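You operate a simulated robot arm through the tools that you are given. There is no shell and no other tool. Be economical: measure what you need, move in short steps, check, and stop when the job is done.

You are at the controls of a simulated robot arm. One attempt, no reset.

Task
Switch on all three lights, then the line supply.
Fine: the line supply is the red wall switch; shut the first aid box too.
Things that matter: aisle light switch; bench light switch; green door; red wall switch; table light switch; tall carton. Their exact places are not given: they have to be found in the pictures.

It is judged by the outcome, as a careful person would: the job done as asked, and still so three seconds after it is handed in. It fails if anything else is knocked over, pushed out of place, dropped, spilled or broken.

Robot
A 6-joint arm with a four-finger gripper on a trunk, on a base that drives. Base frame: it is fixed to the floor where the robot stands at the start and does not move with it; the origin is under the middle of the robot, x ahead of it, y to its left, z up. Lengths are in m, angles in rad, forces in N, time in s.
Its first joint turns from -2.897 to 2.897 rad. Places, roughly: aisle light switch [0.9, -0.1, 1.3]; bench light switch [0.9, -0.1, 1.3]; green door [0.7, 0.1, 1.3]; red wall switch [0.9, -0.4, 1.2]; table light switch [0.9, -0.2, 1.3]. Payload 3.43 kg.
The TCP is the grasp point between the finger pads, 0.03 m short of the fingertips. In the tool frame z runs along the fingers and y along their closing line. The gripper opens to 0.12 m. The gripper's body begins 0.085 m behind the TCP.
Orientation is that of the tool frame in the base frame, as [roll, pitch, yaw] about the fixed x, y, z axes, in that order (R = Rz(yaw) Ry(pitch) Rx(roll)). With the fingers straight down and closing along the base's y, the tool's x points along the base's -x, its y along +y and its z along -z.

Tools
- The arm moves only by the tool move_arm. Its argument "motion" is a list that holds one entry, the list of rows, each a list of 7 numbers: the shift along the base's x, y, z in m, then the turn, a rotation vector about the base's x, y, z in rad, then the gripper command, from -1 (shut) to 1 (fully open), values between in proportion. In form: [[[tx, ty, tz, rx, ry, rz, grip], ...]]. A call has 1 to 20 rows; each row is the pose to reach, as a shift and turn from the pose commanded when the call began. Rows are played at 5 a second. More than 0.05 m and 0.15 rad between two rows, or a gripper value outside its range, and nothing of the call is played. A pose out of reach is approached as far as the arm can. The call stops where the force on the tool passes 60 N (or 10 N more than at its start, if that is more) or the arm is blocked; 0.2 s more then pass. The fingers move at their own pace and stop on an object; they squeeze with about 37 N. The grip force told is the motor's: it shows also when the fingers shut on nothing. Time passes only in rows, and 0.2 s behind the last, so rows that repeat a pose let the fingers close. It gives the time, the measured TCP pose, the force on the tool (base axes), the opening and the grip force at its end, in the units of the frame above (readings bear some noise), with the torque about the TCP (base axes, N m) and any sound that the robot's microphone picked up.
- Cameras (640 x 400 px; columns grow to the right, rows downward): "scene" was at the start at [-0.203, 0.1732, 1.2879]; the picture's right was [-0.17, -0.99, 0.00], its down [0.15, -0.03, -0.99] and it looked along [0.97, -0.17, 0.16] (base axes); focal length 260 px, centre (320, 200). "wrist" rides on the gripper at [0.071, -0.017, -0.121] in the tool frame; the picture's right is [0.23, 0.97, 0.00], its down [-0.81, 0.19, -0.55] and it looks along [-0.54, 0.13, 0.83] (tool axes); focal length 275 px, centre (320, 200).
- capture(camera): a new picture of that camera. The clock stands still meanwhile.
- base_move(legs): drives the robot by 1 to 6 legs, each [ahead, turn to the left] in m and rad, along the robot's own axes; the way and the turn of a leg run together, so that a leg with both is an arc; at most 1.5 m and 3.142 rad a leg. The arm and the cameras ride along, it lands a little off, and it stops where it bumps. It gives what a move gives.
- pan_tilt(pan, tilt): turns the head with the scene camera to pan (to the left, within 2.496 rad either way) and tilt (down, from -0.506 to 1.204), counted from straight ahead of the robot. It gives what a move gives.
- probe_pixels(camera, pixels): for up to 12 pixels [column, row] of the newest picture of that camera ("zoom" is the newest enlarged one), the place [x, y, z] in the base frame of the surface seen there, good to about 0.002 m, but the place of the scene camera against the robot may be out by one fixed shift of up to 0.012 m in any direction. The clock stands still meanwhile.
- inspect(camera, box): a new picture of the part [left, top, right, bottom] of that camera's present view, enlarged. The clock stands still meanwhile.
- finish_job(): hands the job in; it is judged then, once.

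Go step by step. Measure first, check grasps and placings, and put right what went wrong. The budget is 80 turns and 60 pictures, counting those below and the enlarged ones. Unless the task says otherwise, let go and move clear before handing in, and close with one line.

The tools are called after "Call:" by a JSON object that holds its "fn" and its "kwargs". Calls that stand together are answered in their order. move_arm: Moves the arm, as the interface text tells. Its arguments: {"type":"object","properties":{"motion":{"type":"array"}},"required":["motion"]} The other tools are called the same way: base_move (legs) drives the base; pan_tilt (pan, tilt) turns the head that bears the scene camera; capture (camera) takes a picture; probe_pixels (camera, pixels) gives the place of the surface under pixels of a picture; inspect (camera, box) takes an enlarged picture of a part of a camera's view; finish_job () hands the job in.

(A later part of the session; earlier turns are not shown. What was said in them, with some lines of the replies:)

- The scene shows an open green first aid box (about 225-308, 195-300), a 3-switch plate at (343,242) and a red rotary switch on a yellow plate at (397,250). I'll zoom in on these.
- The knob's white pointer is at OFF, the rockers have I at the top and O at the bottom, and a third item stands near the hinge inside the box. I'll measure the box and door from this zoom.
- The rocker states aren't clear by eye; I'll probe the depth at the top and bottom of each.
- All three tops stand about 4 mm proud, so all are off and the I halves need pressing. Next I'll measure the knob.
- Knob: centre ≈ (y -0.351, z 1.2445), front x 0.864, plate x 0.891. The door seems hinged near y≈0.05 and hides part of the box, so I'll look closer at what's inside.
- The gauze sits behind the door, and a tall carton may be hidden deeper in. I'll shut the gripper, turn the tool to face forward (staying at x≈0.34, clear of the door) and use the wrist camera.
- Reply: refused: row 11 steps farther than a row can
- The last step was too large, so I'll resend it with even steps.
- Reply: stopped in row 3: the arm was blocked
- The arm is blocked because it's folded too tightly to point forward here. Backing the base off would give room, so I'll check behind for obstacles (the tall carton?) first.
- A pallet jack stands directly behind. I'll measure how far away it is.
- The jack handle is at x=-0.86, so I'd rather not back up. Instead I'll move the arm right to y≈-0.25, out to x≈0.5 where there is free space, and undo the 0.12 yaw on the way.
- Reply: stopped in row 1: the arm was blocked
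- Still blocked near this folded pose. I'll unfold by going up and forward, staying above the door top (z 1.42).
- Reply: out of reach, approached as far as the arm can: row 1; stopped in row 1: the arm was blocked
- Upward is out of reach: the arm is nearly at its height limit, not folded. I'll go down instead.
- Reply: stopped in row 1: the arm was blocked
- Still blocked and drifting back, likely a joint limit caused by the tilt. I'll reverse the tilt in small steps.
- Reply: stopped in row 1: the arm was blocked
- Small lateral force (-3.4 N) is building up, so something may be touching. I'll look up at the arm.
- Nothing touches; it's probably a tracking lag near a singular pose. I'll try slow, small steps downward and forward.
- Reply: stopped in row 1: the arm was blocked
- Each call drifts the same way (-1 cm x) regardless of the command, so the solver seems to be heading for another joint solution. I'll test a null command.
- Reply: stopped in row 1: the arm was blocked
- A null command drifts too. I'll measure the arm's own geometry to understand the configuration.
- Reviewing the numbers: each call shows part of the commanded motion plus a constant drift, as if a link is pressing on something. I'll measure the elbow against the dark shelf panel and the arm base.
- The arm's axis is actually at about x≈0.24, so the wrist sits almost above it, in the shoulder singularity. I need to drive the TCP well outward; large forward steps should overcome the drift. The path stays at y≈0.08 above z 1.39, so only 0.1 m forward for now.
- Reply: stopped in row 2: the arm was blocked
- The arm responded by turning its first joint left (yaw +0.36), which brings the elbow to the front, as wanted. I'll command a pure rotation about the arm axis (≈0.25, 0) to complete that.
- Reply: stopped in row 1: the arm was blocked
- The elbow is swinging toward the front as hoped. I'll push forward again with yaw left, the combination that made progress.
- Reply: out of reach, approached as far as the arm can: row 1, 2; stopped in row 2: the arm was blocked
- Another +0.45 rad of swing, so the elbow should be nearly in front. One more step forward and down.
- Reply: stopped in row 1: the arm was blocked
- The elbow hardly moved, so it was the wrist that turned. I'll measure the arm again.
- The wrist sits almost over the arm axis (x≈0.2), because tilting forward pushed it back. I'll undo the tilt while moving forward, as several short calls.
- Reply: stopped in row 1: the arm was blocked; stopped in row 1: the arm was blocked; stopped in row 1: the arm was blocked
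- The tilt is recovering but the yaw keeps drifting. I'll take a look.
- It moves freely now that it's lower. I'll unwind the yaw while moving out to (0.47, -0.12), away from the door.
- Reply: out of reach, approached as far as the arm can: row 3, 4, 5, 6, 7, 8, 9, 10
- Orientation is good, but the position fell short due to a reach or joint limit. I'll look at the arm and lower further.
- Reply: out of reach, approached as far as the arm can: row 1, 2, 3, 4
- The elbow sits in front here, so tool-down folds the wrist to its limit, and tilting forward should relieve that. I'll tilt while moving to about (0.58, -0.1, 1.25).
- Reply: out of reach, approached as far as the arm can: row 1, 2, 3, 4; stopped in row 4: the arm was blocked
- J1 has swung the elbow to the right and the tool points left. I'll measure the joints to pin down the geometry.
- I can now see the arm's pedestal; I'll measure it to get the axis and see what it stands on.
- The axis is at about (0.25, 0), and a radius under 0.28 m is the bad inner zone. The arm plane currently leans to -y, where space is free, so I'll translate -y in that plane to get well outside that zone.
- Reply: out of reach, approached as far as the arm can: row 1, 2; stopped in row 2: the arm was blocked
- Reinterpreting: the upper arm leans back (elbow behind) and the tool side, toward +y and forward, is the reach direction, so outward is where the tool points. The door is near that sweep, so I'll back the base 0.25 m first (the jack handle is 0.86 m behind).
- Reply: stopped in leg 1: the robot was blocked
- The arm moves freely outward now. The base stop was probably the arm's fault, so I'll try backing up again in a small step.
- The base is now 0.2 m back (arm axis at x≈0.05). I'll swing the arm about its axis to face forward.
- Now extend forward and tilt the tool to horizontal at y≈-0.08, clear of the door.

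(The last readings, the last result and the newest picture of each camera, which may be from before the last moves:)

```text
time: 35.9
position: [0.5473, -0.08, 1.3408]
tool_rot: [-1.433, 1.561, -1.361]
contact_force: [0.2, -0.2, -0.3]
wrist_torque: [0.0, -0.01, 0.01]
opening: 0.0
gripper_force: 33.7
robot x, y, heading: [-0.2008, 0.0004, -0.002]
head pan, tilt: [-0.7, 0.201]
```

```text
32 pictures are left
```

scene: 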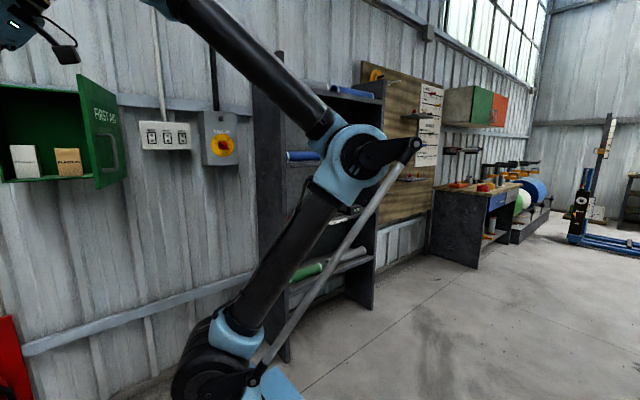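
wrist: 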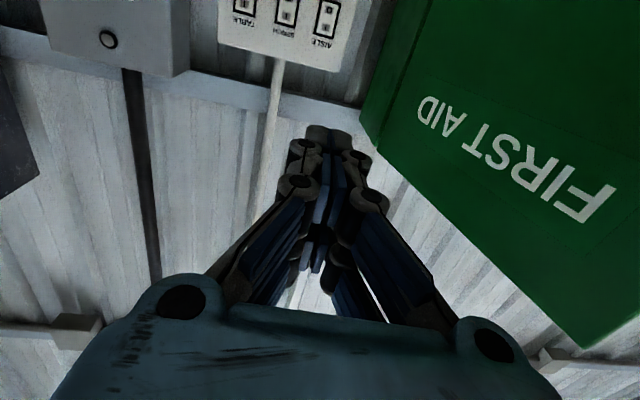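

The tool is now horizontal with the switches and door visible; there's a residual yaw of +0.07. I'll fix that, align with the aisle switch (y -0.063, z 1.29), then measure with the wrist camera.

Call:
{"fn": "move_arm", "kwargs": {"motion": [[[0, 0.005, -0.02, 0, 0, -0.03, -1], [0, 0.01, -0.04, 0, 0, -0.072, -1], [0.03, 0.017, -0.05, 0, 0, -0.072, -1], [0.06, 0.017, -0.05, 0, 0, -0.072, -1], [0.06, 0.017, -0.05, 0, 0, -0.072, -1]]]}}

Call:
{"fn": "capture", "kwargs": {"camera": "wrist"}}

```text
time: 37.0
position: [0.6084, -0.0612, 1.2914]
tool_rot: [-1.591, 1.563, -1.592]
contact_force: [0.3, -0.1, 0.7]
wrist_torque: [0.01, -0.01, -0.01]
opening: 0.0
gripper_force: 33.1
robot x, y, heading: [-0.2036, 0.002, 0.001]
head pan, tilt: [-0.7, 0.201]
```

```text
31 pictures are left
```

wrist: 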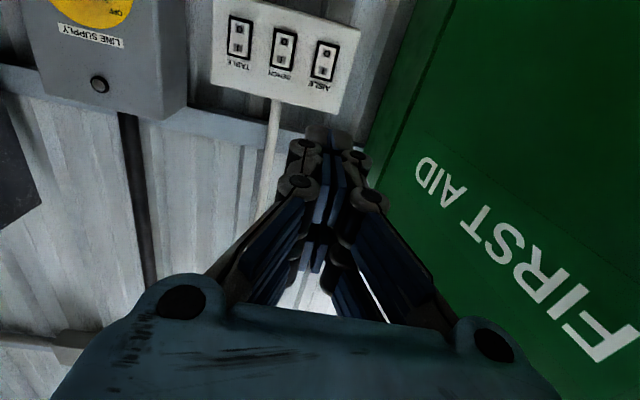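

Switches are in view at (325,60), (283,48) and (240,38). I'll zoom and measure in wrist coordinates.

Call:
{"fn": "inspect", "kwargs": {"camera": "wrist", "box": [205, 0, 365, 100]}}

```text
4.00 times, centred on (285, 50) of wrist
```

zoom: 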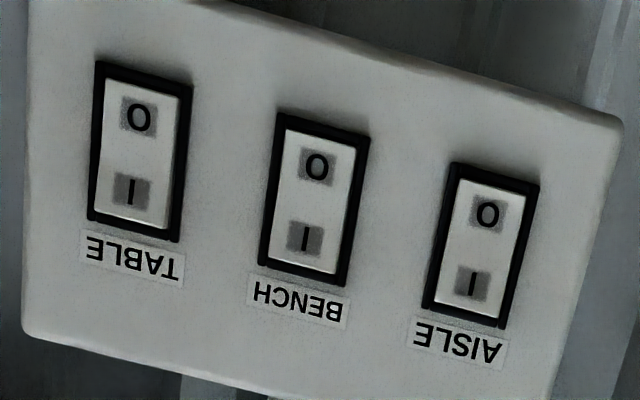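

Call:
{"fn": "probe_pixels", "kwargs": {"camera": "zoom", "pixels": [[473, 284], [488, 214], [471, 300], [305, 238], [317, 166], [303, 258], [130, 192], [139, 117], [128, 210], [395, 220]]}}

```text
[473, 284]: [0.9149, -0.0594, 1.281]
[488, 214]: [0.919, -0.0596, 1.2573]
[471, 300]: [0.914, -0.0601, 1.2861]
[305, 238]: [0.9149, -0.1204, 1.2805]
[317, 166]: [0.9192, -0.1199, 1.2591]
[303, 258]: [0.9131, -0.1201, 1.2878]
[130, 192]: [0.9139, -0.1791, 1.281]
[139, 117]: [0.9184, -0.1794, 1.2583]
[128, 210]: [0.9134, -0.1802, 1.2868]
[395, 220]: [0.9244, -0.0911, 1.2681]
```

Wrist-based values: I-tops at x 0.914, z≈1.286, y -0.060 / -0.120 / -0.180. I'll approach to TCP x≈0.868 (tip 16 mm short of the face) for the aisle switch.

Call:
{"fn": "move_arm", "kwargs": {"motion": [[[0.045, 0.001, -0.005, 0, 0, 0, -1], [0.09, 0.001, -0.005, 0, 0, 0, -1], [0.135, 0.001, -0.005, 0, 0, 0, -1], [0.18, 0.001, -0.005, 0, 0, 0, -1], [0.22, 0.001, -0.005, 0, 0, 0, -1], [0.25, 0.001, -0.005, 0, 0, 0, -1], [0.26, 0.001, -0.005, 0, 0, 0, -1], [0.26, 0.001, -0.005, 0, 0, 0, -1]]]}}

Call:
{"fn": "capture", "kwargs": {"camera": "wrist"}}

```text
time: 38.9
position: [0.8659, -0.063, 1.2851]
tool_rot: [-1.839, 1.562, -1.84]
contact_force: [0.4, 0.5, 0.2]
wrist_torque: [-0.01, 0.0, -0.01]
opening: 0.0
gripper_force: 33.6
robot x, y, heading: [-0.2036, 0.0029, 0.0]
head pan, tilt: [-0.7, 0.201]
```

```text
29 pictures are left
```

wrist: 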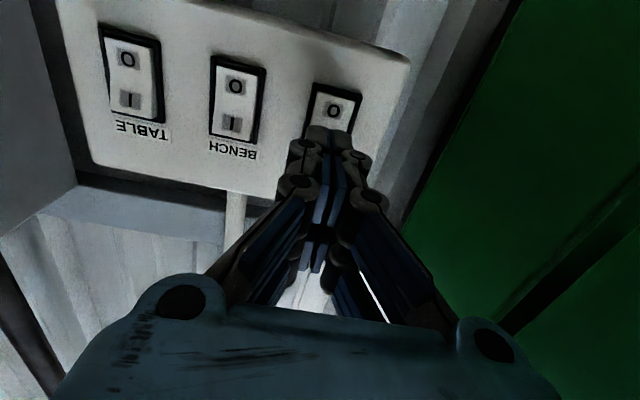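

The fingers are in line with the aisle I half. I'll press in small steps and come back.

Call:
{"fn": "move_arm", "kwargs": {"motion": [[[0.006, 0.002, 0.001, 0, 0, 0, -1], [0.012, 0.002, 0.001, 0, 0, 0, -1], [0.016, 0.002, 0.001, 0, 0, 0, -1], [0.019, 0.002, 0.001, 0, 0, 0, -1], [0.022, 0.002, 0.001, 0, 0, 0, -1], [0.025, 0.002, 0.001, 0, 0, 0, -1], [0.025, 0.002, 0.001, 0, 0, 0, -1]]]}}

```text
time: 40.5
position: [0.8894, -0.0624, 1.2865]
tool_rot: [-1.785, 1.561, -1.787]
contact_force: [-51.1, -0.2, -25.1]
wrist_torque: [-0.03, 1.64, -0.02]
opening: 0.006
gripper_force: 33.4
robot x, y, heading: [-0.2047, 0.0016, -0.001]
head pan, tilt: [-0.7, 0.201]
```

51 N of contact with the tip about 5 mm in. I'll back off and look.

Call:
{"fn": "move_arm", "kwargs": {"motion": [[[-0.015, 0, 0, 0, 0, 0, -1], [-0.04, 0, 0, 0, 0, 0, -1], [-0.08, 0, 0, 0, 0, 0, -1], [-0.08, 0, 0, 0, 0, 0, -1]]]}}

Call:
{"fn": "inspect", "kwargs": {"camera": "wrist", "box": [180, 0, 400, 140]}}

```text
time: 41.5
position: [0.8107, -0.0605, 1.2882]
tool_rot: [-1.811, 1.56, -1.811]
contact_force: [0.1, 0.1, 0.1]
wrist_torque: [0.01, 0.0, -0.01]
opening: 0.0
gripper_force: 34.0
robot x, y, heading: [-0.2046, 0.0029, -0.001]
head pan, tilt: [-0.7, 0.201]
heard: click
```

```text
2.86 times, centred on (290, 70) of wrist
```

zoom: 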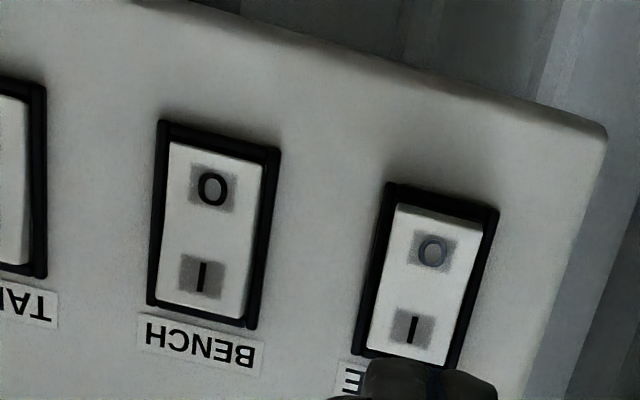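

Click heard, and the aisle rocker now has its O end proud, so it's ON. Next, the bench switch.

Call:
{"fn": "move_arm", "kwargs": {"motion": [[[0, -0.03, 0, 0, 0, 0, -1], [0, -0.059, 0, 0, 0, 0, -1], [0.03, -0.059, -0.001, 0, 0, 0, -1], [0.056, -0.059, -0.001, 0, 0, 0, -1], [0.064, -0.059, -0.001, 0, 0, 0, -1], [0.069, -0.059, -0.001, 0, 0, 0, -1], [0.073, -0.059, -0.001, 0, 0, 0, -1], [0.076, -0.059, -0.001, 0, 0, 0, -1], [0.079, -0.059, -0.001, 0, 0, 0, -1], [0.079, -0.059, -0.001, 0, 0, 0, -1]]]}}

Call:
{"fn": "move_arm", "kwargs": {"motion": [[[-0.015, 0, 0, 0, 0, 0, -1], [-0.04, 0, 0, 0, 0, 0, -1], [-0.08, 0, 0, 0, 0, 0, -1], [-0.08, 0, 0, 0, 0, 0, -1]]]}}

Call:
{"fn": "inspect", "kwargs": {"camera": "wrist", "box": [180, 0, 400, 140]}}

```text
time: 43.6
position: [0.8905, -0.1181, 1.2849]
tool_rot: [-1.513, 1.563, -1.513]
contact_force: [-28.9, 1.0, -3.7]
wrist_torque: [0.07, 0.58, 0.04]
opening: 0.0061
gripper_force: 33.2
robot x, y, heading: [-0.2046, -0.002, 0.002]
head pan, tilt: [-0.7, 0.201]
```

```text
time: 44.6
position: [0.8125, -0.1193, 1.2843]
tool_rot: [-1.593, 1.563, -1.595]
contact_force: [-0.2, -0.1, 0.2]
wrist_torque: [-0.01, -0.02, 0.0]
opening: 0.0
gripper_force: 33.6
robot x, y, heading: [-0.2046, -0.0002, -0.002]
head pan, tilt: [-0.7, 0.201]
```

```text
2.86 times, centred on (290, 70) of wrist
```

zoom: 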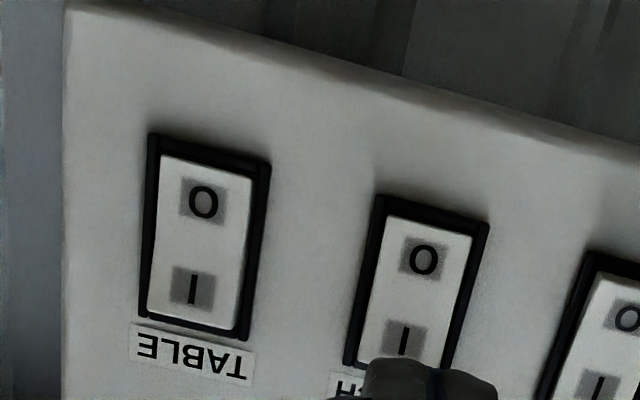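

Bench didn't flip (29 N, no click). I'll press again 3 mm higher and a little deeper.

Call:
{"fn": "move_arm", "kwargs": {"motion": [[[0.03, -0.001, 0.004, 0, 0, 0, -1], [0.06, -0.001, 0.004, 0, 0, 0, -1], [0.068, -0.001, 0.004, 0, 0, 0, -1], [0.073, -0.001, 0.004, 0, 0, 0, -1], [0.077, -0.001, 0.004, 0, 0, 0, -1], [0.08, -0.001, 0.004, 0, 0, 0, -1], [0.083, -0.001, 0.004, 0, 0, 0, -1], [0.085, -0.001, 0.004, 0, 0, 0, -1], [0.085, -0.001, 0.004, 0, 0, 0, -1]]]}}

Call:
{"fn": "move_arm", "kwargs": {"motion": [[[-0.015, 0, 0, 0, 0, 0, -1], [-0.04, 0, 0, 0, 0, 0, -1], [-0.085, 0, 0, 0, 0, 0, -1], [-0.085, 0, 0, 0, 0, 0, -1]]]}}

Call:
{"fn": "inspect", "kwargs": {"camera": "wrist", "box": [180, 0, 400, 140]}}

```text
time: 46.2
position: [0.8765, -0.1205, 1.301]
tool_rot: [-0.772, 1.558, -0.772]
contact_force: [2.7, 0.3, -1.6]
wrist_torque: [-0.01, -0.2, 0.03]
opening: 0.0
gripper_force: 33.1
robot x, y, heading: [-0.2035, -0.0006, -0.0]
head pan, tilt: [-0.7, 0.201]
heard: click
stopped in row 7: the force on the tool passed its limit at 71 N (the readings are from after the stop); the commanded pose is now the measured one
```

```text
time: 47.2
position: [0.7923, -0.1226, 1.3024]
tool_rot: [-0.751, 1.555, -0.752]
contact_force: [0.2, -0.1, 0.9]
wrist_torque: [0.0, -0.01, 0.01]
opening: 0.0002
gripper_force: 33.0
robot x, y, heading: [-0.2043, 0.0012, -0.005]
head pan, tilt: [-0.7, 0.201]
```

```text
2.86 times, centred on (290, 70) of wrist
```

zoom: 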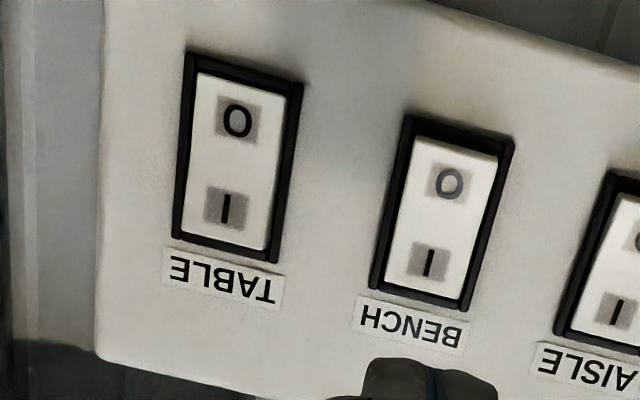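

Click; the bench rocker flipped and a light came on. Now the table switch at y -0.180, z≈1.289.

Call:
{"fn": "move_arm", "kwargs": {"motion": [[[0, -0.03, -0.007, 0, 0, 0, -1], [0, -0.057, -0.0135, 0, 0, 0, -1], [0.04, -0.057, -0.0135, 0, 0, 0, -1], [0.075, -0.057, -0.0135, 0, 0, 0, -1], [0.085, -0.057, -0.0135, 0, 0, 0, -1], [0.09, -0.057, -0.0135, 0, 0, 0, -1], [0.094, -0.057, -0.0135, 0, 0, 0, -1], [0.097, -0.057, -0.0135, 0, 0, 0, -1], [0.1, -0.057, -0.0135, 0, 0, 0, -1], [0.102, -0.057, -0.0135, 0, 0, 0, -1], [0.104, -0.057, -0.0135, 0, 0, 0, -1]]]}}

Call:
{"fn": "move_arm", "kwargs": {"motion": [[[-0.015, 0, 0, 0, 0, 0, -1], [-0.04, 0, 0, 0, 0, 0, -1], [-0.085, 0, 0, 0, 0, 0, -1], [-0.085, 0, 0, 0, 0, 0, -1]]]}}

Call:
{"fn": "inspect", "kwargs": {"camera": "wrist", "box": [240, 0, 460, 140]}}

```text
time: 49.5
position: [0.8753, -0.1782, 1.2988]
tool_rot: [-0.476, 1.547, -0.476]
contact_force: [3.0, -0.2, -2.4]
wrist_torque: [-0.01, -0.16, 0.05]
opening: 0.0
gripper_force: 33.3
robot x, y, heading: [-0.2042, 0.0002, -0.001]
head pan, tilt: [-0.7, 0.201]
stopped in row 11: the force on the tool passed its limit at 68 N (the readings are from after the stop); the commanded pose is now the measured one
```

```text
time: 50.5
position: [0.7885, -0.1785, 1.3003]
tool_rot: [-0.452, 1.544, -0.453]
contact_force: [0.3, 0.7, 0.7]
wrist_torque: [-0.01, 0.01, -0.01]
opening: 0.0
gripper_force: 33.4
robot x, y, heading: [-0.2073, 0.0015, -0.003]
head pan, tilt: [-0.7, 0.201]
```

```text
2.86 times, centred on (350, 70) of wrist
```

zoom: 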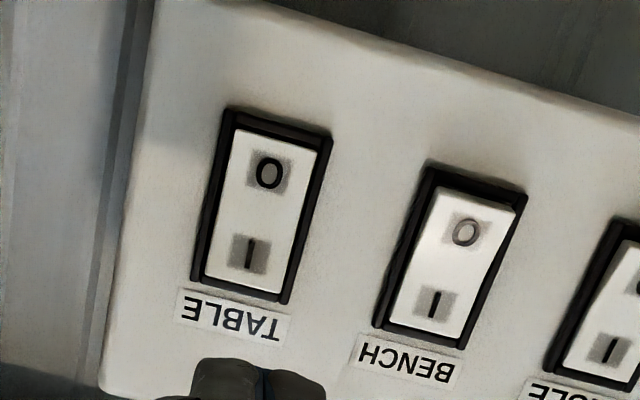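

No click; the finger's upper edge likely bore on the frame. I'll retry lower (z≈1.283) and push until it clicks.

Call:
{"fn": "move_arm", "kwargs": {"motion": [[[0.04, -0.001, -0.0175, 0, 0.025, 0, -1], [0.079, -0.001, -0.0175, 0, 0.025, 0, -1], [0.089, -0.001, -0.0175, 0, 0.025, 0, -1], [0.094, -0.001, -0.0175, 0, 0.025, 0, -1], [0.098, -0.001, -0.0175, 0, 0.025, 0, -1], [0.101, -0.001, -0.0175, 0, 0.025, 0, -1], [0.104, -0.001, -0.0175, 0, 0.025, 0, -1], [0.106, -0.001, -0.0175, 0, 0.025, 0, -1], [0.108, -0.001, -0.0175, 0, 0.025, 0, -1], [0.11, -0.001, -0.0175, 0, 0.025, 0, -1]]]}}

Call:
{"fn": "move_arm", "kwargs": {"motion": [[[-0.015, 0, 0, 0, 0, 0, -1], [-0.04, 0, 0, 0, 0, 0, -1], [-0.085, 0, 0, 0, 0, 0, -1], [-0.085, 0, 0, 0, 0, 0, -1]]]}}

Call:
{"fn": "inspect", "kwargs": {"camera": "wrist", "box": [240, 0, 460, 140]}}

```text
time: 52.1
position: [0.8766, -0.179, 1.2953]
tool_rot: [-0.917, 1.556, -0.92]
contact_force: [3.1, -0.1, -2.5]
wrist_torque: [0.0, -0.21, 0.06]
opening: 0.0002
gripper_force: 33.5
robot x, y, heading: [-0.2062, 0.0004, -0.0]
head pan, tilt: [-0.7, 0.201]
stopped in row 7: the force on the tool passed its limit at 71 N (the readings are from after the stop); the commanded pose is now the measured one
```

```text
time: 53.1
position: [0.7892, -0.1772, 1.2959]
tool_rot: [-0.928, 1.555, -0.931]
contact_force: [0.8, 0.1, 0.0]
wrist_torque: [0.01, 0.02, -0.02]
opening: 0.0
gripper_force: 33.5
robot x, y, heading: [-0.206, 0.0013, -0.001]
head pan, tilt: [-0.7, 0.201]
```

```text
2.86 times, centred on (350, 70) of wrist
```

zoom: 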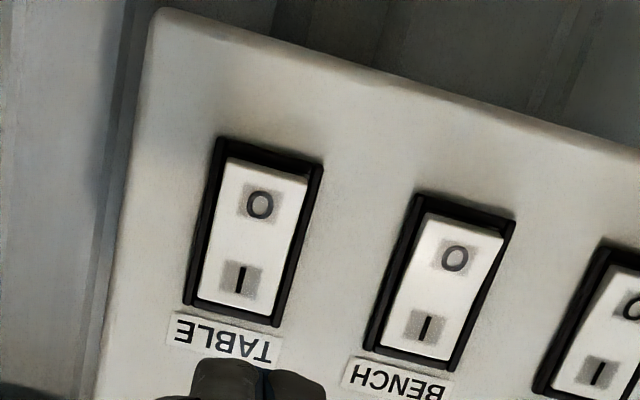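

The table rocker now looks like the bench one; I'll verify by depth.

Call:
{"fn": "probe_pixels", "kwargs": {"camera": "zoom", "pixels": [[265, 178], [238, 298], [460, 232], [428, 350], [627, 282], [598, 378], [345, 230]]}}

Call:
{"fn": "pan_tilt", "kwargs": {"pan": -0.3, "tilt": -0.1}}

Call:
{"fn": "capture", "kwargs": {"camera": "scene"}}

```text
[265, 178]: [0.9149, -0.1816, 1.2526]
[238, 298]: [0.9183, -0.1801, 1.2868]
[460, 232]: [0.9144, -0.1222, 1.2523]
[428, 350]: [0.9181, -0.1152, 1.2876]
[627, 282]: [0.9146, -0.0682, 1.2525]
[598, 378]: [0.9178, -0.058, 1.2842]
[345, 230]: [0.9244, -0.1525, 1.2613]
```

```text
time: 53.9
position: [0.7913, -0.1774, 1.2952]
tool_rot: [-0.908, 1.556, -0.913]
contact_force: [0.2, 0.5, 0.4]
wrist_torque: [0.01, 0.04, -0.02]
opening: 0.0
gripper_force: 33.3
robot x, y, heading: [-0.2048, 0.0007, -0.003]
head pan, tilt: [-0.3, -0.099]
```

```text
23 pictures are left
```

scene: 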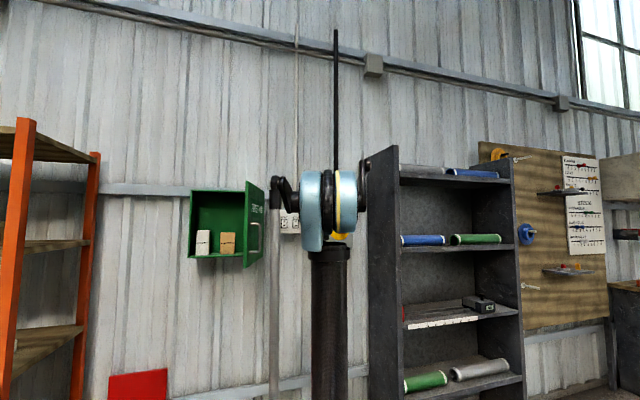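

All three rockers are confirmed ON (O end proud). Next is the knob: retreat, move in front of it, roll the tool -45° so the fingers straddle the bar, and open.

Call:
{"fn": "move_arm", "kwargs": {"motion": [[[-0.04, 0, 0, 0, 0, 0, -1], [-0.08, -0.01, 0, 0, 0, 0, -1], [-0.1, -0.04, -0.01, -0.14, 0, 0, -0.5], [-0.1, -0.07, -0.02, -0.28, 0, 0, 0], [-0.1, -0.1, -0.03, -0.42, 0, 0, 0], [-0.1, -0.13, -0.04, -0.56, 0, 0, 0], [-0.1, -0.155, -0.05, -0.7, 0, 0, 0], [-0.1, -0.171, -0.056, -0.785, 0, 0, 0], [-0.1, -0.171, -0.056, -0.785, 0, 0, 0]]]}}

Call:
{"fn": "capture", "kwargs": {"camera": "wrist"}}

```text
time: 55.9
position: [0.6901, -0.3493, 1.2407]
tool_rot: [-1.559, 0.772, -1.557]
contact_force: [0.4, -1.1, -0.2]
wrist_torque: [0.01, 0.0, -0.02]
opening: 0.06
gripper_force: 0.0
robot x, y, heading: [-0.2044, 0.0029, -0.004]
head pan, tilt: [-0.3, -0.099]
```

```text
22 pictures are left
```

wrist: 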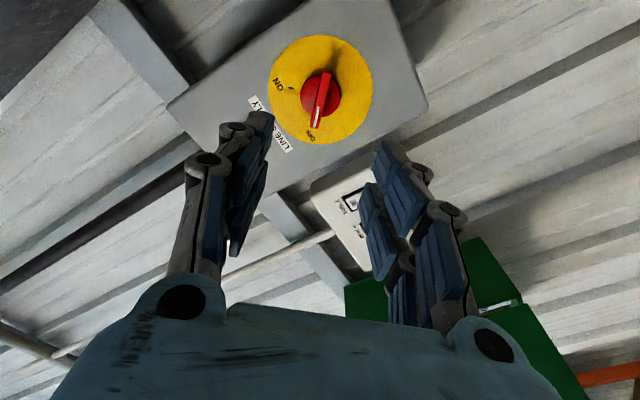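

Call:
{"fn": "inspect", "kwargs": {"camera": "wrist", "box": [270, 45, 370, 145]}}

```text
4.00 times, centred on (320, 95) of wrist
```

zoom: 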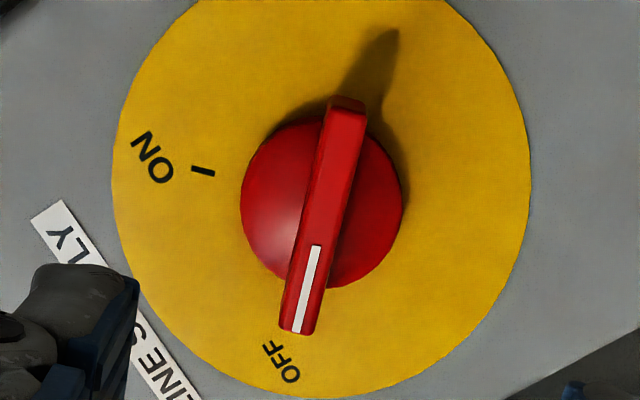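

Call:
{"fn": "probe_pixels", "kwargs": {"camera": "zoom", "pixels": [[348, 108], [297, 325], [325, 215], [306, 215], [350, 215], [270, 200], [385, 200], [320, 360], [450, 200], [180, 200], [315, 250], [340, 150]]}}

```text
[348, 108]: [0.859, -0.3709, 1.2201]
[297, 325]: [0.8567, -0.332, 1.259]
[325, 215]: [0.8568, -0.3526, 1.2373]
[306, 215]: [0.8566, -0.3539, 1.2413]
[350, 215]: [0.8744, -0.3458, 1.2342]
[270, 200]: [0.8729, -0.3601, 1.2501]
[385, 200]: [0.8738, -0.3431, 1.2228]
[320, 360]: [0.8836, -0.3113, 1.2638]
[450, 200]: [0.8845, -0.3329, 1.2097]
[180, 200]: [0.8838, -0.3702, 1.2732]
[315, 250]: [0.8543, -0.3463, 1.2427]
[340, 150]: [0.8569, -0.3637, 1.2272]
```

The bar runs at 45°, centre (-0.3515, 1.2395), front x 0.856, hub face 0.874. I'll approach to TCP x≈0.840 (tips at 0.870) and close.

Call:
{"fn": "move_arm", "kwargs": {"motion": [[[0.045, -0.002, -0.001, 0, 0, 0, 0], [0.09, -0.002, -0.001, 0, 0, 0, 0], [0.12, -0.002, -0.001, 0, 0, 0, 0], [0.14, -0.002, -0.001, 0, 0, 0, 0], [0.149, -0.002, -0.001, 0, 0, 0, 0], [0.149, -0.002, -0.001, 0, 0, 0, 0]]]}}

Call:
{"fn": "capture", "kwargs": {"camera": "wrist"}}

```text
time: 57.3
position: [0.8394, -0.3519, 1.2391]
tool_rot: [-1.558, 0.773, -1.557]
contact_force: [-0.4, -0.6, -0.1]
wrist_torque: [0.0, 0.01, 0.02]
opening: 0.0599
gripper_force: 0.0
robot x, y, heading: [-0.2077, 0.0032, -0.008]
head pan, tilt: [-0.3, -0.099]
```

```text
20 pictures are left
```

wrist: 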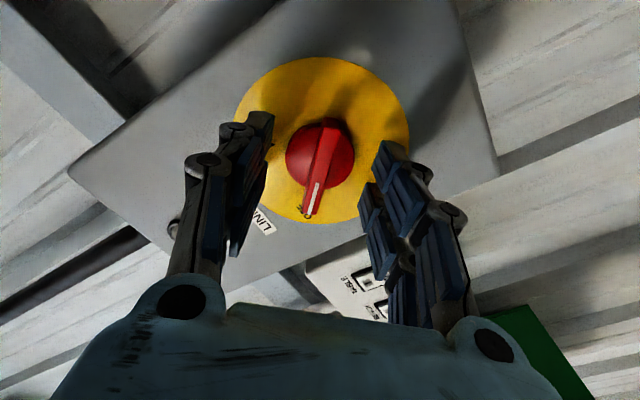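

The bar lies between the fingers. I'll close on it, then turn clockwise.

Call:
{"fn": "move_arm", "kwargs": {"motion": [[[0, 0, 0, 0, 0, 0, -1], [0, 0, 0, 0, 0, 0, -1], [0, 0, 0, 0, 0, 0, -1], [0, 0, 0, 0, 0, 0, -1]]]}}

Call:
{"fn": "move_arm", "kwargs": {"motion": [[[0, 0, 0, 0.12, 0, 0, -1], [0, 0, 0, 0.24, 0, 0, -1], [0, 0, 0, 0.36, 0, 0, -1], [0, 0, 0, 0.48, 0, 0, -1], [0, 0, 0, 0.6, 0, 0, -1], [0, 0, 0, 0.72, 0, 0, -1], [0, 0, 0, 0.84, 0, 0, -1], [0, 0, 0, 0.96, 0, 0, -1], [0, 0, 0, 1.08, 0, 0, -1], [0, 0, 0, 1.2, 0, 0, -1], [0, 0, 0, 1.32, 0, 0, -1], [0, 0, 0, 1.44, 0, 0, -1], [0, 0, 0, 1.56, 0, 0, -1], [0, 0, 0, 1.58, 0, 0, -1]]]}}

Call:
{"fn": "inspect", "kwargs": {"camera": "wrist", "box": [200, 20, 440, 240]}}

```text
time: 58.3
position: [0.84, -0.3511, 1.2389]
tool_rot: [-1.557, 0.773, -1.557]
contact_force: [1.0, 1.6, -2.7]
wrist_torque: [0.55, -0.08, 0.22]
opening: 0.0099
gripper_force: 43.9
robot x, y, heading: [-0.2021, 0.0017, -0.002]
head pan, tilt: [-0.3, -0.099]
```

```text
time: 61.3
position: [0.8406, -0.3491, 1.2402]
tool_rot: [1.562, 0.788, 1.557]
contact_force: [-17.5, 34.4, -16.2]
wrist_torque: [0.0, 0.53, 1.02]
opening: 0.0098
gripper_force: 42.8
robot x, y, heading: [-0.2051, 0.0021, -0.002]
head pan, tilt: [-0.3, -0.099]
```

```text
1.82 times, centred on (320, 130) of wrist
```

zoom: 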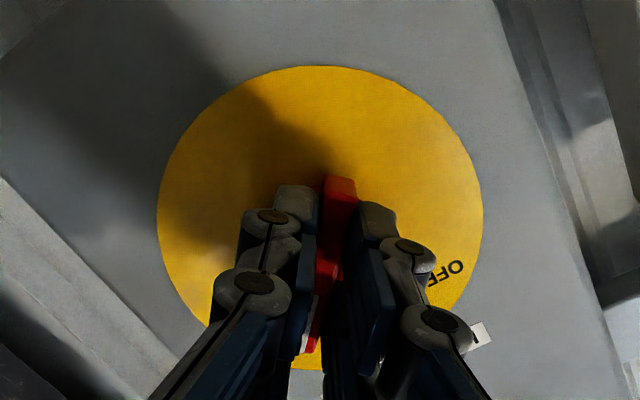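

Turned a full 90°. I'll release, back off and check.

Call:
{"fn": "move_arm", "kwargs": {"motion": [[[0, 0, 0, 0, 0, 0, -0.2], [0, 0, 0, 0, 0, 0, 0], [0, 0, 0, 0, 0, 0, 0], [-0.03, 0, 0, 0, 0, 0, 0], [-0.07, 0, 0, 0, 0, 0, 0], [-0.12, 0, 0, 0, 0, 0, 0], [-0.15, 0, 0, 0, 0, 0, 0], [-0.15, 0, 0, 0, 0, 0, 0]]]}}

Call:
{"fn": "capture", "kwargs": {"camera": "wrist"}}

```text
time: 63.1
position: [0.6909, -0.3516, 1.2415]
tool_rot: [1.563, 0.789, 1.554]
contact_force: [0.2, -0.1, -0.6]
wrist_torque: [-0.04, 0.0, 0.0]
opening: 0.0601
gripper_force: 0.1
robot x, y, heading: [-0.205, 0.0019, -0.002]
head pan, tilt: [-0.3, -0.099]
```

```text
18 pictures are left
```

wrist: 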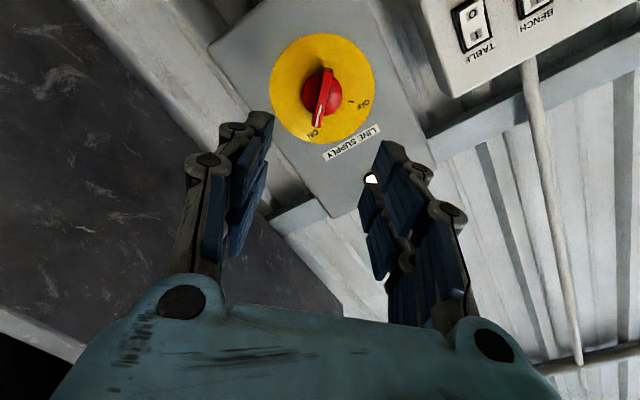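

The knob points to ON and the lamp is lit. Before closing the door I want to see the hidden part of the box, so I'll shut the gripper, retreat, roll so the wrist camera looks rightward, and move left in front of the door edge.

Call:
{"fn": "move_arm", "kwargs": {"motion": [[[-0.045, 0.01, 0.01, 0, 0, 0, -1], [-0.09, 0.03, 0.02, 0.1, 0, 0, -1], [-0.13, 0.06, 0.03, 0.2, 0, 0, -1], [-0.17, 0.09, 0.04, 0.3, 0, 0, -1], [-0.2, 0.12, 0.04, 0.4, 0, 0, -1], [-0.23, 0.15, 0.04, 0.5, 0, 0, -1], [-0.25, 0.19, 0.04, 0.6, 0, 0, -1], [-0.26, 0.23, 0.04, 0.7, 0, 0, -1], [-0.26, 0.27, 0.04, 0.785, 0, 0, -1], [-0.26, 0.31, 0.04, 0.785, 0, 0, -1], [-0.26, 0.35, 0.04, 0.785, 0, 0, -1], [-0.26, 0.39, 0.04, 0.785, 0, 0, -1], [-0.26, 0.43, 0.04, 0.785, 0, 0, -1], [-0.26, 0.47, 0.04, 0.785, 0, 0, -1], [-0.26, 0.5, 0.04, 0.785, 0, 0, -1], [-0.26, 0.5, 0.04, 0.785, 0, 0, -1]]]}}

Call:
{"fn": "capture", "kwargs": {"camera": "wrist"}}

```text
refused: row 2 steps farther than a row can; nothing moved
```

```text
17 pictures are left
```

wrist: 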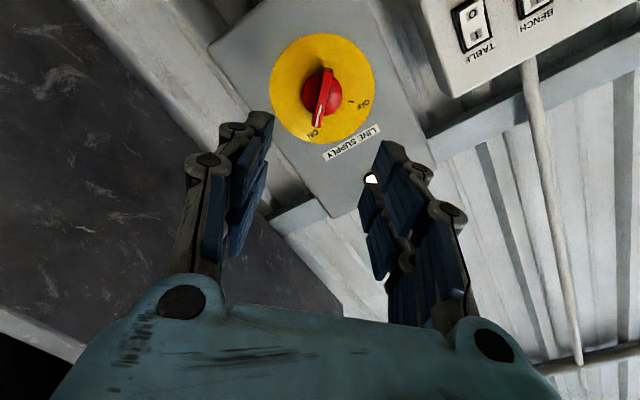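

Row 2's step was slightly over the limit, so I'll smooth the path.

Call:
{"fn": "move_arm", "kwargs": {"motion": [[[-0.04, 0.005, 0.005, 0, 0, 0, -1], [-0.08, 0.02, 0.01, 0.1, 0, 0, -1], [-0.115, 0.045, 0.02, 0.2, 0, 0, -1], [-0.15, 0.075, 0.025, 0.3, 0, 0, -1], [-0.18, 0.105, 0.03, 0.4, 0, 0, -1], [-0.21, 0.135, 0.035, 0.5, 0, 0, -1], [-0.235, 0.17, 0.04, 0.6, 0, 0, -1], [-0.25, 0.21, 0.04, 0.7, 0, 0, -1], [-0.26, 0.25, 0.04, 0.785, 0, 0, -1], [-0.26, 0.29, 0.04, 0.785, 0, 0, -1], [-0.26, 0.33, 0.04, 0.785, 0, 0, -1], [-0.26, 0.37, 0.04, 0.785, 0, 0, -1], [-0.26, 0.41, 0.04, 0.785, 0, 0, -1], [-0.26, 0.45, 0.04, 0.785, 0, 0, -1], [-0.26, 0.49, 0.04, 0.785, 0, 0, -1], [-0.26, 0.49, 0.04, 0.785, 0, 0, -1]]]}}

Call:
{"fn": "capture", "kwargs": {"camera": "wrist"}}

```text
time: 66.5
position: [0.429, 0.1404, 1.2811]
tool_rot: [1.574, 0.002, 1.559]
contact_force: [-0.1, 0.6, -0.8]
wrist_torque: [0.03, -0.04, 0.01]
opening: 0.0
gripper_force: 33.5
robot x, y, heading: [-0.2033, 0.0025, -0.001]
head pan, tilt: [-0.3, -0.099]
```

```text
16 pictures are left
```

wrist: 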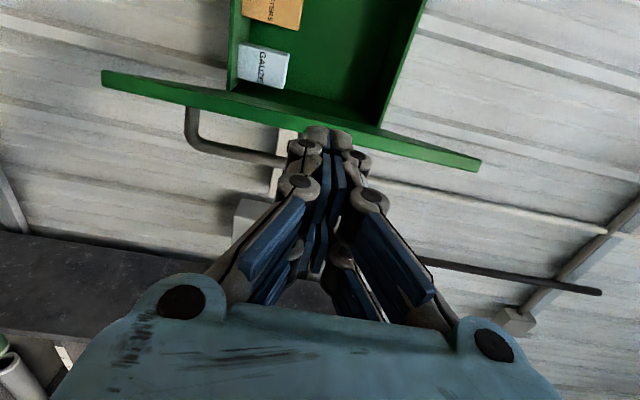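

The interior shows only small boxes, no blocking item visible. I'll check the depth of the items and the box rim, and the door edge location.

Call:
{"fn": "probe_pixels", "kwargs": {"camera": "wrist", "pixels": [[262, 65], [282, 70], [240, 60], [275, 10], [232, 70], [420, 20], [105, 78], [475, 162], [340, 60], [205, 145], [192, 115], [285, 97]]}}

Call:
{"fn": "inspect", "kwargs": {"camera": "scene", "box": [170, 165, 290, 280]}}

```text
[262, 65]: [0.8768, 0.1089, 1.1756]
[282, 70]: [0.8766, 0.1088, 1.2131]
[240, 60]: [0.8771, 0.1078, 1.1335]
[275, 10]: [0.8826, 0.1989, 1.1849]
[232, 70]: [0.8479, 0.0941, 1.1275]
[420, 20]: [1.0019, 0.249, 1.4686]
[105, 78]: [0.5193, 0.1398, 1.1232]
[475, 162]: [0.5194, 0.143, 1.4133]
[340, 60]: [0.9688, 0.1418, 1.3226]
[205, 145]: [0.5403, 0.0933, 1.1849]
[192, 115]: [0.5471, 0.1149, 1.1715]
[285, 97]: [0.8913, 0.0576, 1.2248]
```

```text
3.48 times, centred on (230, 222) of scene
```

zoom: 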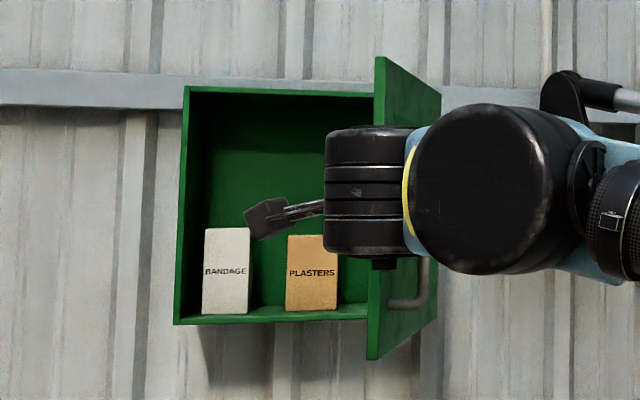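

All items sit behind the rim (x≥0.877 vs 0.84), so the door can close. I'll move around to the door's outer side, above the handle (z 1.35), with the tip at about (0.597, 0.05).

Call:
{"fn": "move_arm", "kwargs": {"motion": [[[-0.02, -0.02, 0.02, 0, 0, 0, -1], [-0.02, -0.05, 0.04, 0, 0, 0, -1], [-0.02, -0.08, 0.06, 0, 0, 0, -1], [-0.02, -0.115, 0.07, 0, 0, 0, -1], [0.02, -0.12, 0.07, 0, 0, 0, -1], [0.06, -0.12, 0.07, 0, 0, 0, -1], [0.1, -0.12, 0.07, 0, 0, 0, -1], [0.138, -0.12, 0.07, 0, 0, 0, -1], [0.138, -0.1, 0.07, 0, 0, 0, -1], [0.138, -0.1, 0.07, 0, 0, 0, -1]]]}}

Call:
{"fn": "capture", "kwargs": {"camera": "wrist"}}

```text
time: 68.7
position: [0.567, 0.0389, 1.3495]
tool_rot: [1.577, 0.003, 1.56]
contact_force: [0.4, 0.3, -0.1]
wrist_torque: [0.01, 0.01, 0.0]
opening: 0.0
gripper_force: 33.8
robot x, y, heading: [-0.2028, -0.0022, -0.002]
head pan, tilt: [-0.3, -0.099]
```

```text
14 pictures are left
```

wrist: 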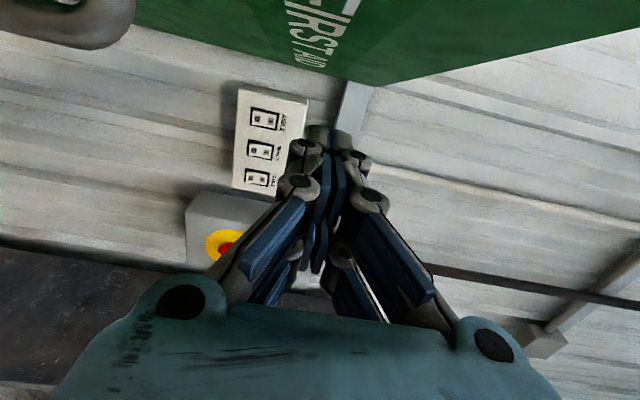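

The fingers are on the outer side, clear of the handle. I'll push the door along its arc to about 45° first.

Call:
{"fn": "move_arm", "kwargs": {"motion": [[[0, 0.03, 0, 0, 0, 0, -1], [0, 0.05, 0, 0, 0, 0, -1], [0, 0.0665, 0, 0, 0, 0, -1], [0.0055, 0.085, 0, 0, 0, 0, -1], [0.0115, 0.104, 0, 0, 0, 0, -1], [0.021, 0.1235, 0, 0, 0, 0, -1], [0.031, 0.1424, 0, 0, 0, 0, -1], [0.044, 0.16, 0, 0, 0, 0, -1], [0.0575, 0.1775, 0, 0, 0, 0, -1]]]}}

Call:
{"fn": "capture", "kwargs": {"camera": "scene"}}

```text
time: 70.7
position: [0.6261, 0.2161, 1.3493]
tool_rot: [1.574, 0.003, 1.558]
contact_force: [0.2, 0.1, 0.3]
wrist_torque: [0.03, 0.03, -0.01]
opening: 0.0002
gripper_force: 33.4
robot x, y, heading: [-0.205, 0.0025, -0.004]
head pan, tilt: [-0.3, -0.099]
```

```text
13 pictures are left
```

scene: 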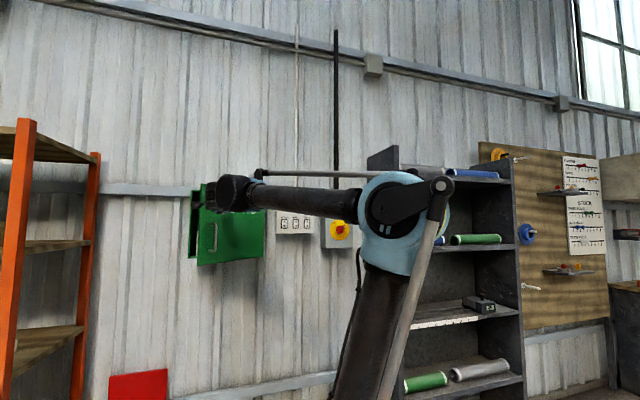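

The door is swinging nicely. I'll continue to closed.

Call:
{"fn": "move_arm", "kwargs": {"motion": [[[0.016, 0.0145, 0, 0, 0, 0, -1], [0.032, 0.029, 0, 0, 0, 0, -1], [0.05, 0.041, 0, 0, 0, 0, -1], [0.069, 0.053, 0, 0, 0, 0, -1], [0.089, 0.0615, 0, 0, 0, 0, -1], [0.109, 0.07, 0, 0, 0, 0, -1], [0.13, 0.075, 0, 0, 0, 0, -1], [0.145, 0.078, 0, 0, 0, 0, -1], [0.155, 0.079, 0, 0, 0, 0, -1], [0.162, 0.08, 0, 0, 0, 0, -1], [0.168, 0.08, 0, 0, 0, 0, -1], [0.174, 0.08, 0, 0, 0, 0, -1]]]}}

Call:
{"fn": "capture", "kwargs": {"camera": "wrist"}}

```text
time: 73.3
position: [0.8005, 0.2964, 1.3489]
tool_rot: [1.573, 0.003, 1.559]
contact_force: [-12.4, -1.7, -7.0]
wrist_torque: [-0.12, 0.17, 0.3]
opening: 0.006
gripper_force: 33.4
robot x, y, heading: [-0.2018, 0.0012, -0.001]
head pan, tilt: [-0.3, -0.099]
```

```text
12 pictures are left
```

wrist: 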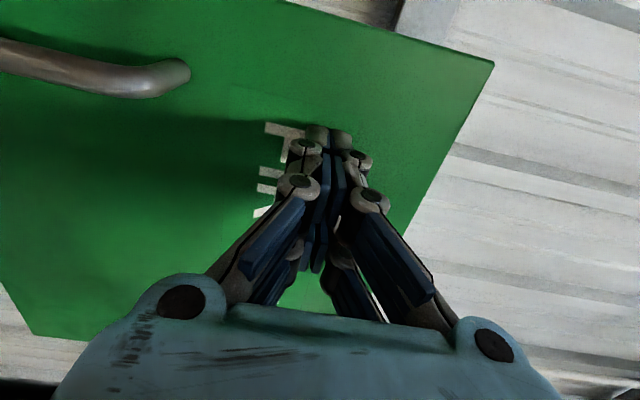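

The door is resisting at 12 N, so it's nearly or fully closed. I'll measure the face across its width.

Call:
{"fn": "probe_pixels", "kwargs": {"camera": "wrist", "pixels": [[480, 70], [400, 60], [250, 50], [150, 200], [60, 300], [440, 130]]}}

Call:
{"fn": "move_arm", "kwargs": {"motion": [[[0.004, 0, 0, 0, 0, 0, -1], [0.008, 0, 0, 0, 0, 0, -1], [0.011, 0, 0, 0, 0, 0, -1], [0.014, 0, 0, 0, 0, 0, -1]]]}}

```text
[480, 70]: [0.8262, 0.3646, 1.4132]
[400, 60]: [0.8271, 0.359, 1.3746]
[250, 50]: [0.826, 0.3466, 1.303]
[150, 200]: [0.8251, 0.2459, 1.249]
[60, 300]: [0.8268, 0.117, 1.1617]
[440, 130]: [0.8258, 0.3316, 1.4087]
```

```text
time: 73.8
position: [0.7858, 0.2968, 1.3596]
tool_rot: [1.562, 0.002, 1.56]
contact_force: [2.7, 0.2, -2.1]
wrist_torque: [0.0, -0.18, -0.09]
opening: 0.0
gripper_force: 32.9
robot x, y, heading: [-0.2051, -0.0051, -0.004]
head pan, tilt: [-0.3, -0.099]
stopped in row 2: the force on the tool passed its limit at 70 N (the readings are from after the stop); the commanded pose is now the measured one
```

The door face is flat at x≈0.826 across its whole width, and it's solid at 70 N: fully shut. I'll back off and check everything.

Call:
{"fn": "move_arm", "kwargs": {"motion": [[[-0.04, 0, 0, 0, 0, 0, -1], [-0.08, 0, 0, 0, 0, 0, -1], [-0.12, -0.02, 0, 0, 0, 0, -1], [-0.16, -0.05, 0, 0, 0, 0, -1], [-0.2, -0.08, 0, 0, 0, 0, -1], [-0.24, -0.1, 0, 0, 0, 0, -1], [-0.24, -0.1, 0, 0, 0, 0, -1]]]}}

Call:
{"fn": "capture", "kwargs": {"camera": "scene"}}

Call:
{"fn": "capture", "kwargs": {"camera": "wrist"}}

```text
time: 75.4
position: [0.5439, 0.1942, 1.3604]
tool_rot: [1.564, 0.002, 1.56]
contact_force: [-0.9, -0.3, 0.7]
wrist_torque: [0.03, -0.02, 0.01]
opening: 0.0
gripper_force: 33.6
robot x, y, heading: [-0.2011, -0.001, -0.001]
head pan, tilt: [-0.3, -0.099]
```

```text
11 pictures are left
```

scene: 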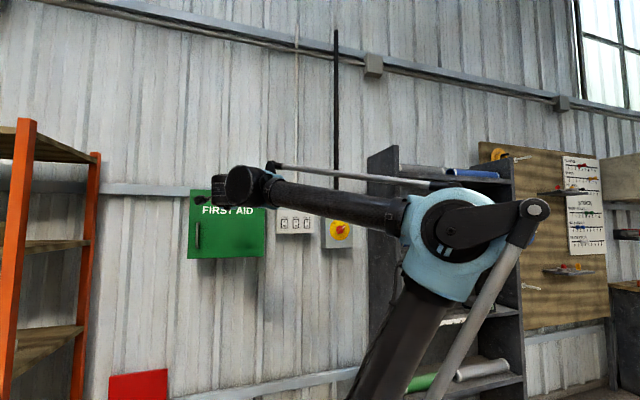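

```text
10 pictures are left
```

wrist: 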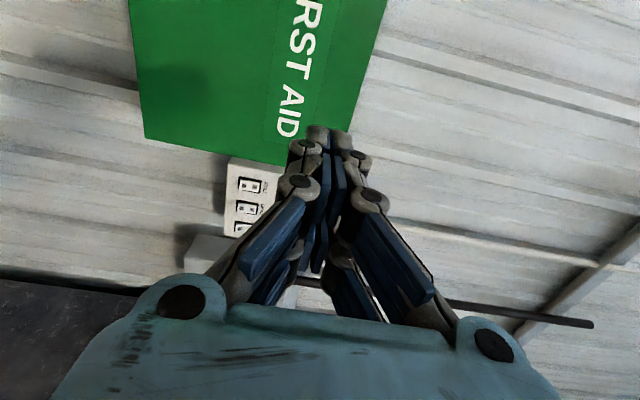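

The box is shut and stays shut. One last zoom on the switches and lamp.

Call:
{"fn": "inspect", "kwargs": {"camera": "scene", "box": [265, 200, 365, 260]}}

Call:
{"fn": "inspect", "kwargs": {"camera": "scene", "box": [170, 170, 290, 280]}}

```text
6.40 times, centred on (315, 230) of scene
```

zoom: 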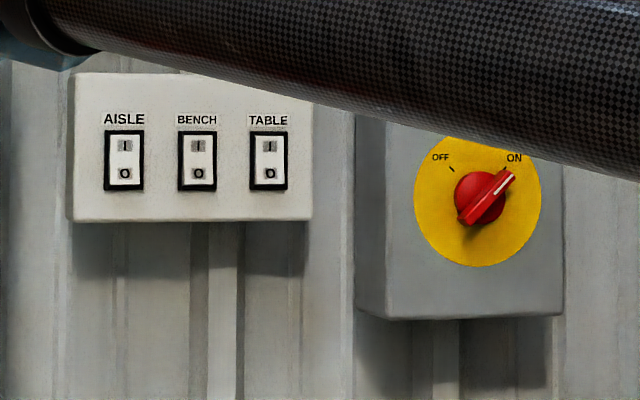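

```text
3.64 times, centred on (230, 225) of scene
```

zoom: 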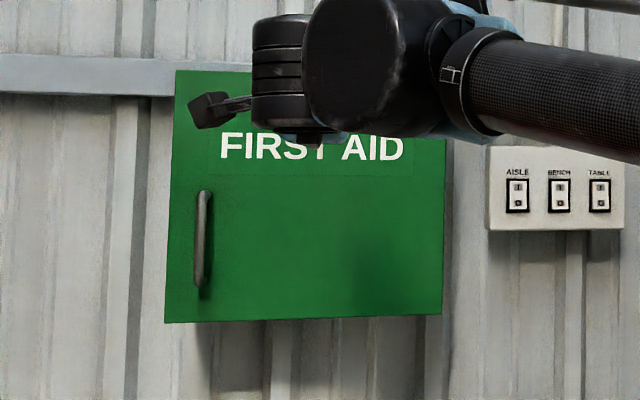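

All three rockers are on, the knob points to ON, the first aid box is shut and the arm is clear, so I'm handing in.

Call:
{"fn": "finish_job", "kwargs": {}}

```text
The job is handed in.
```

The aisle, bench and table lights are on, the red line supply switch was then turned to ON, and the first aid box is shut; I saw nothing knocked over or moved, and I never found the tall carton.
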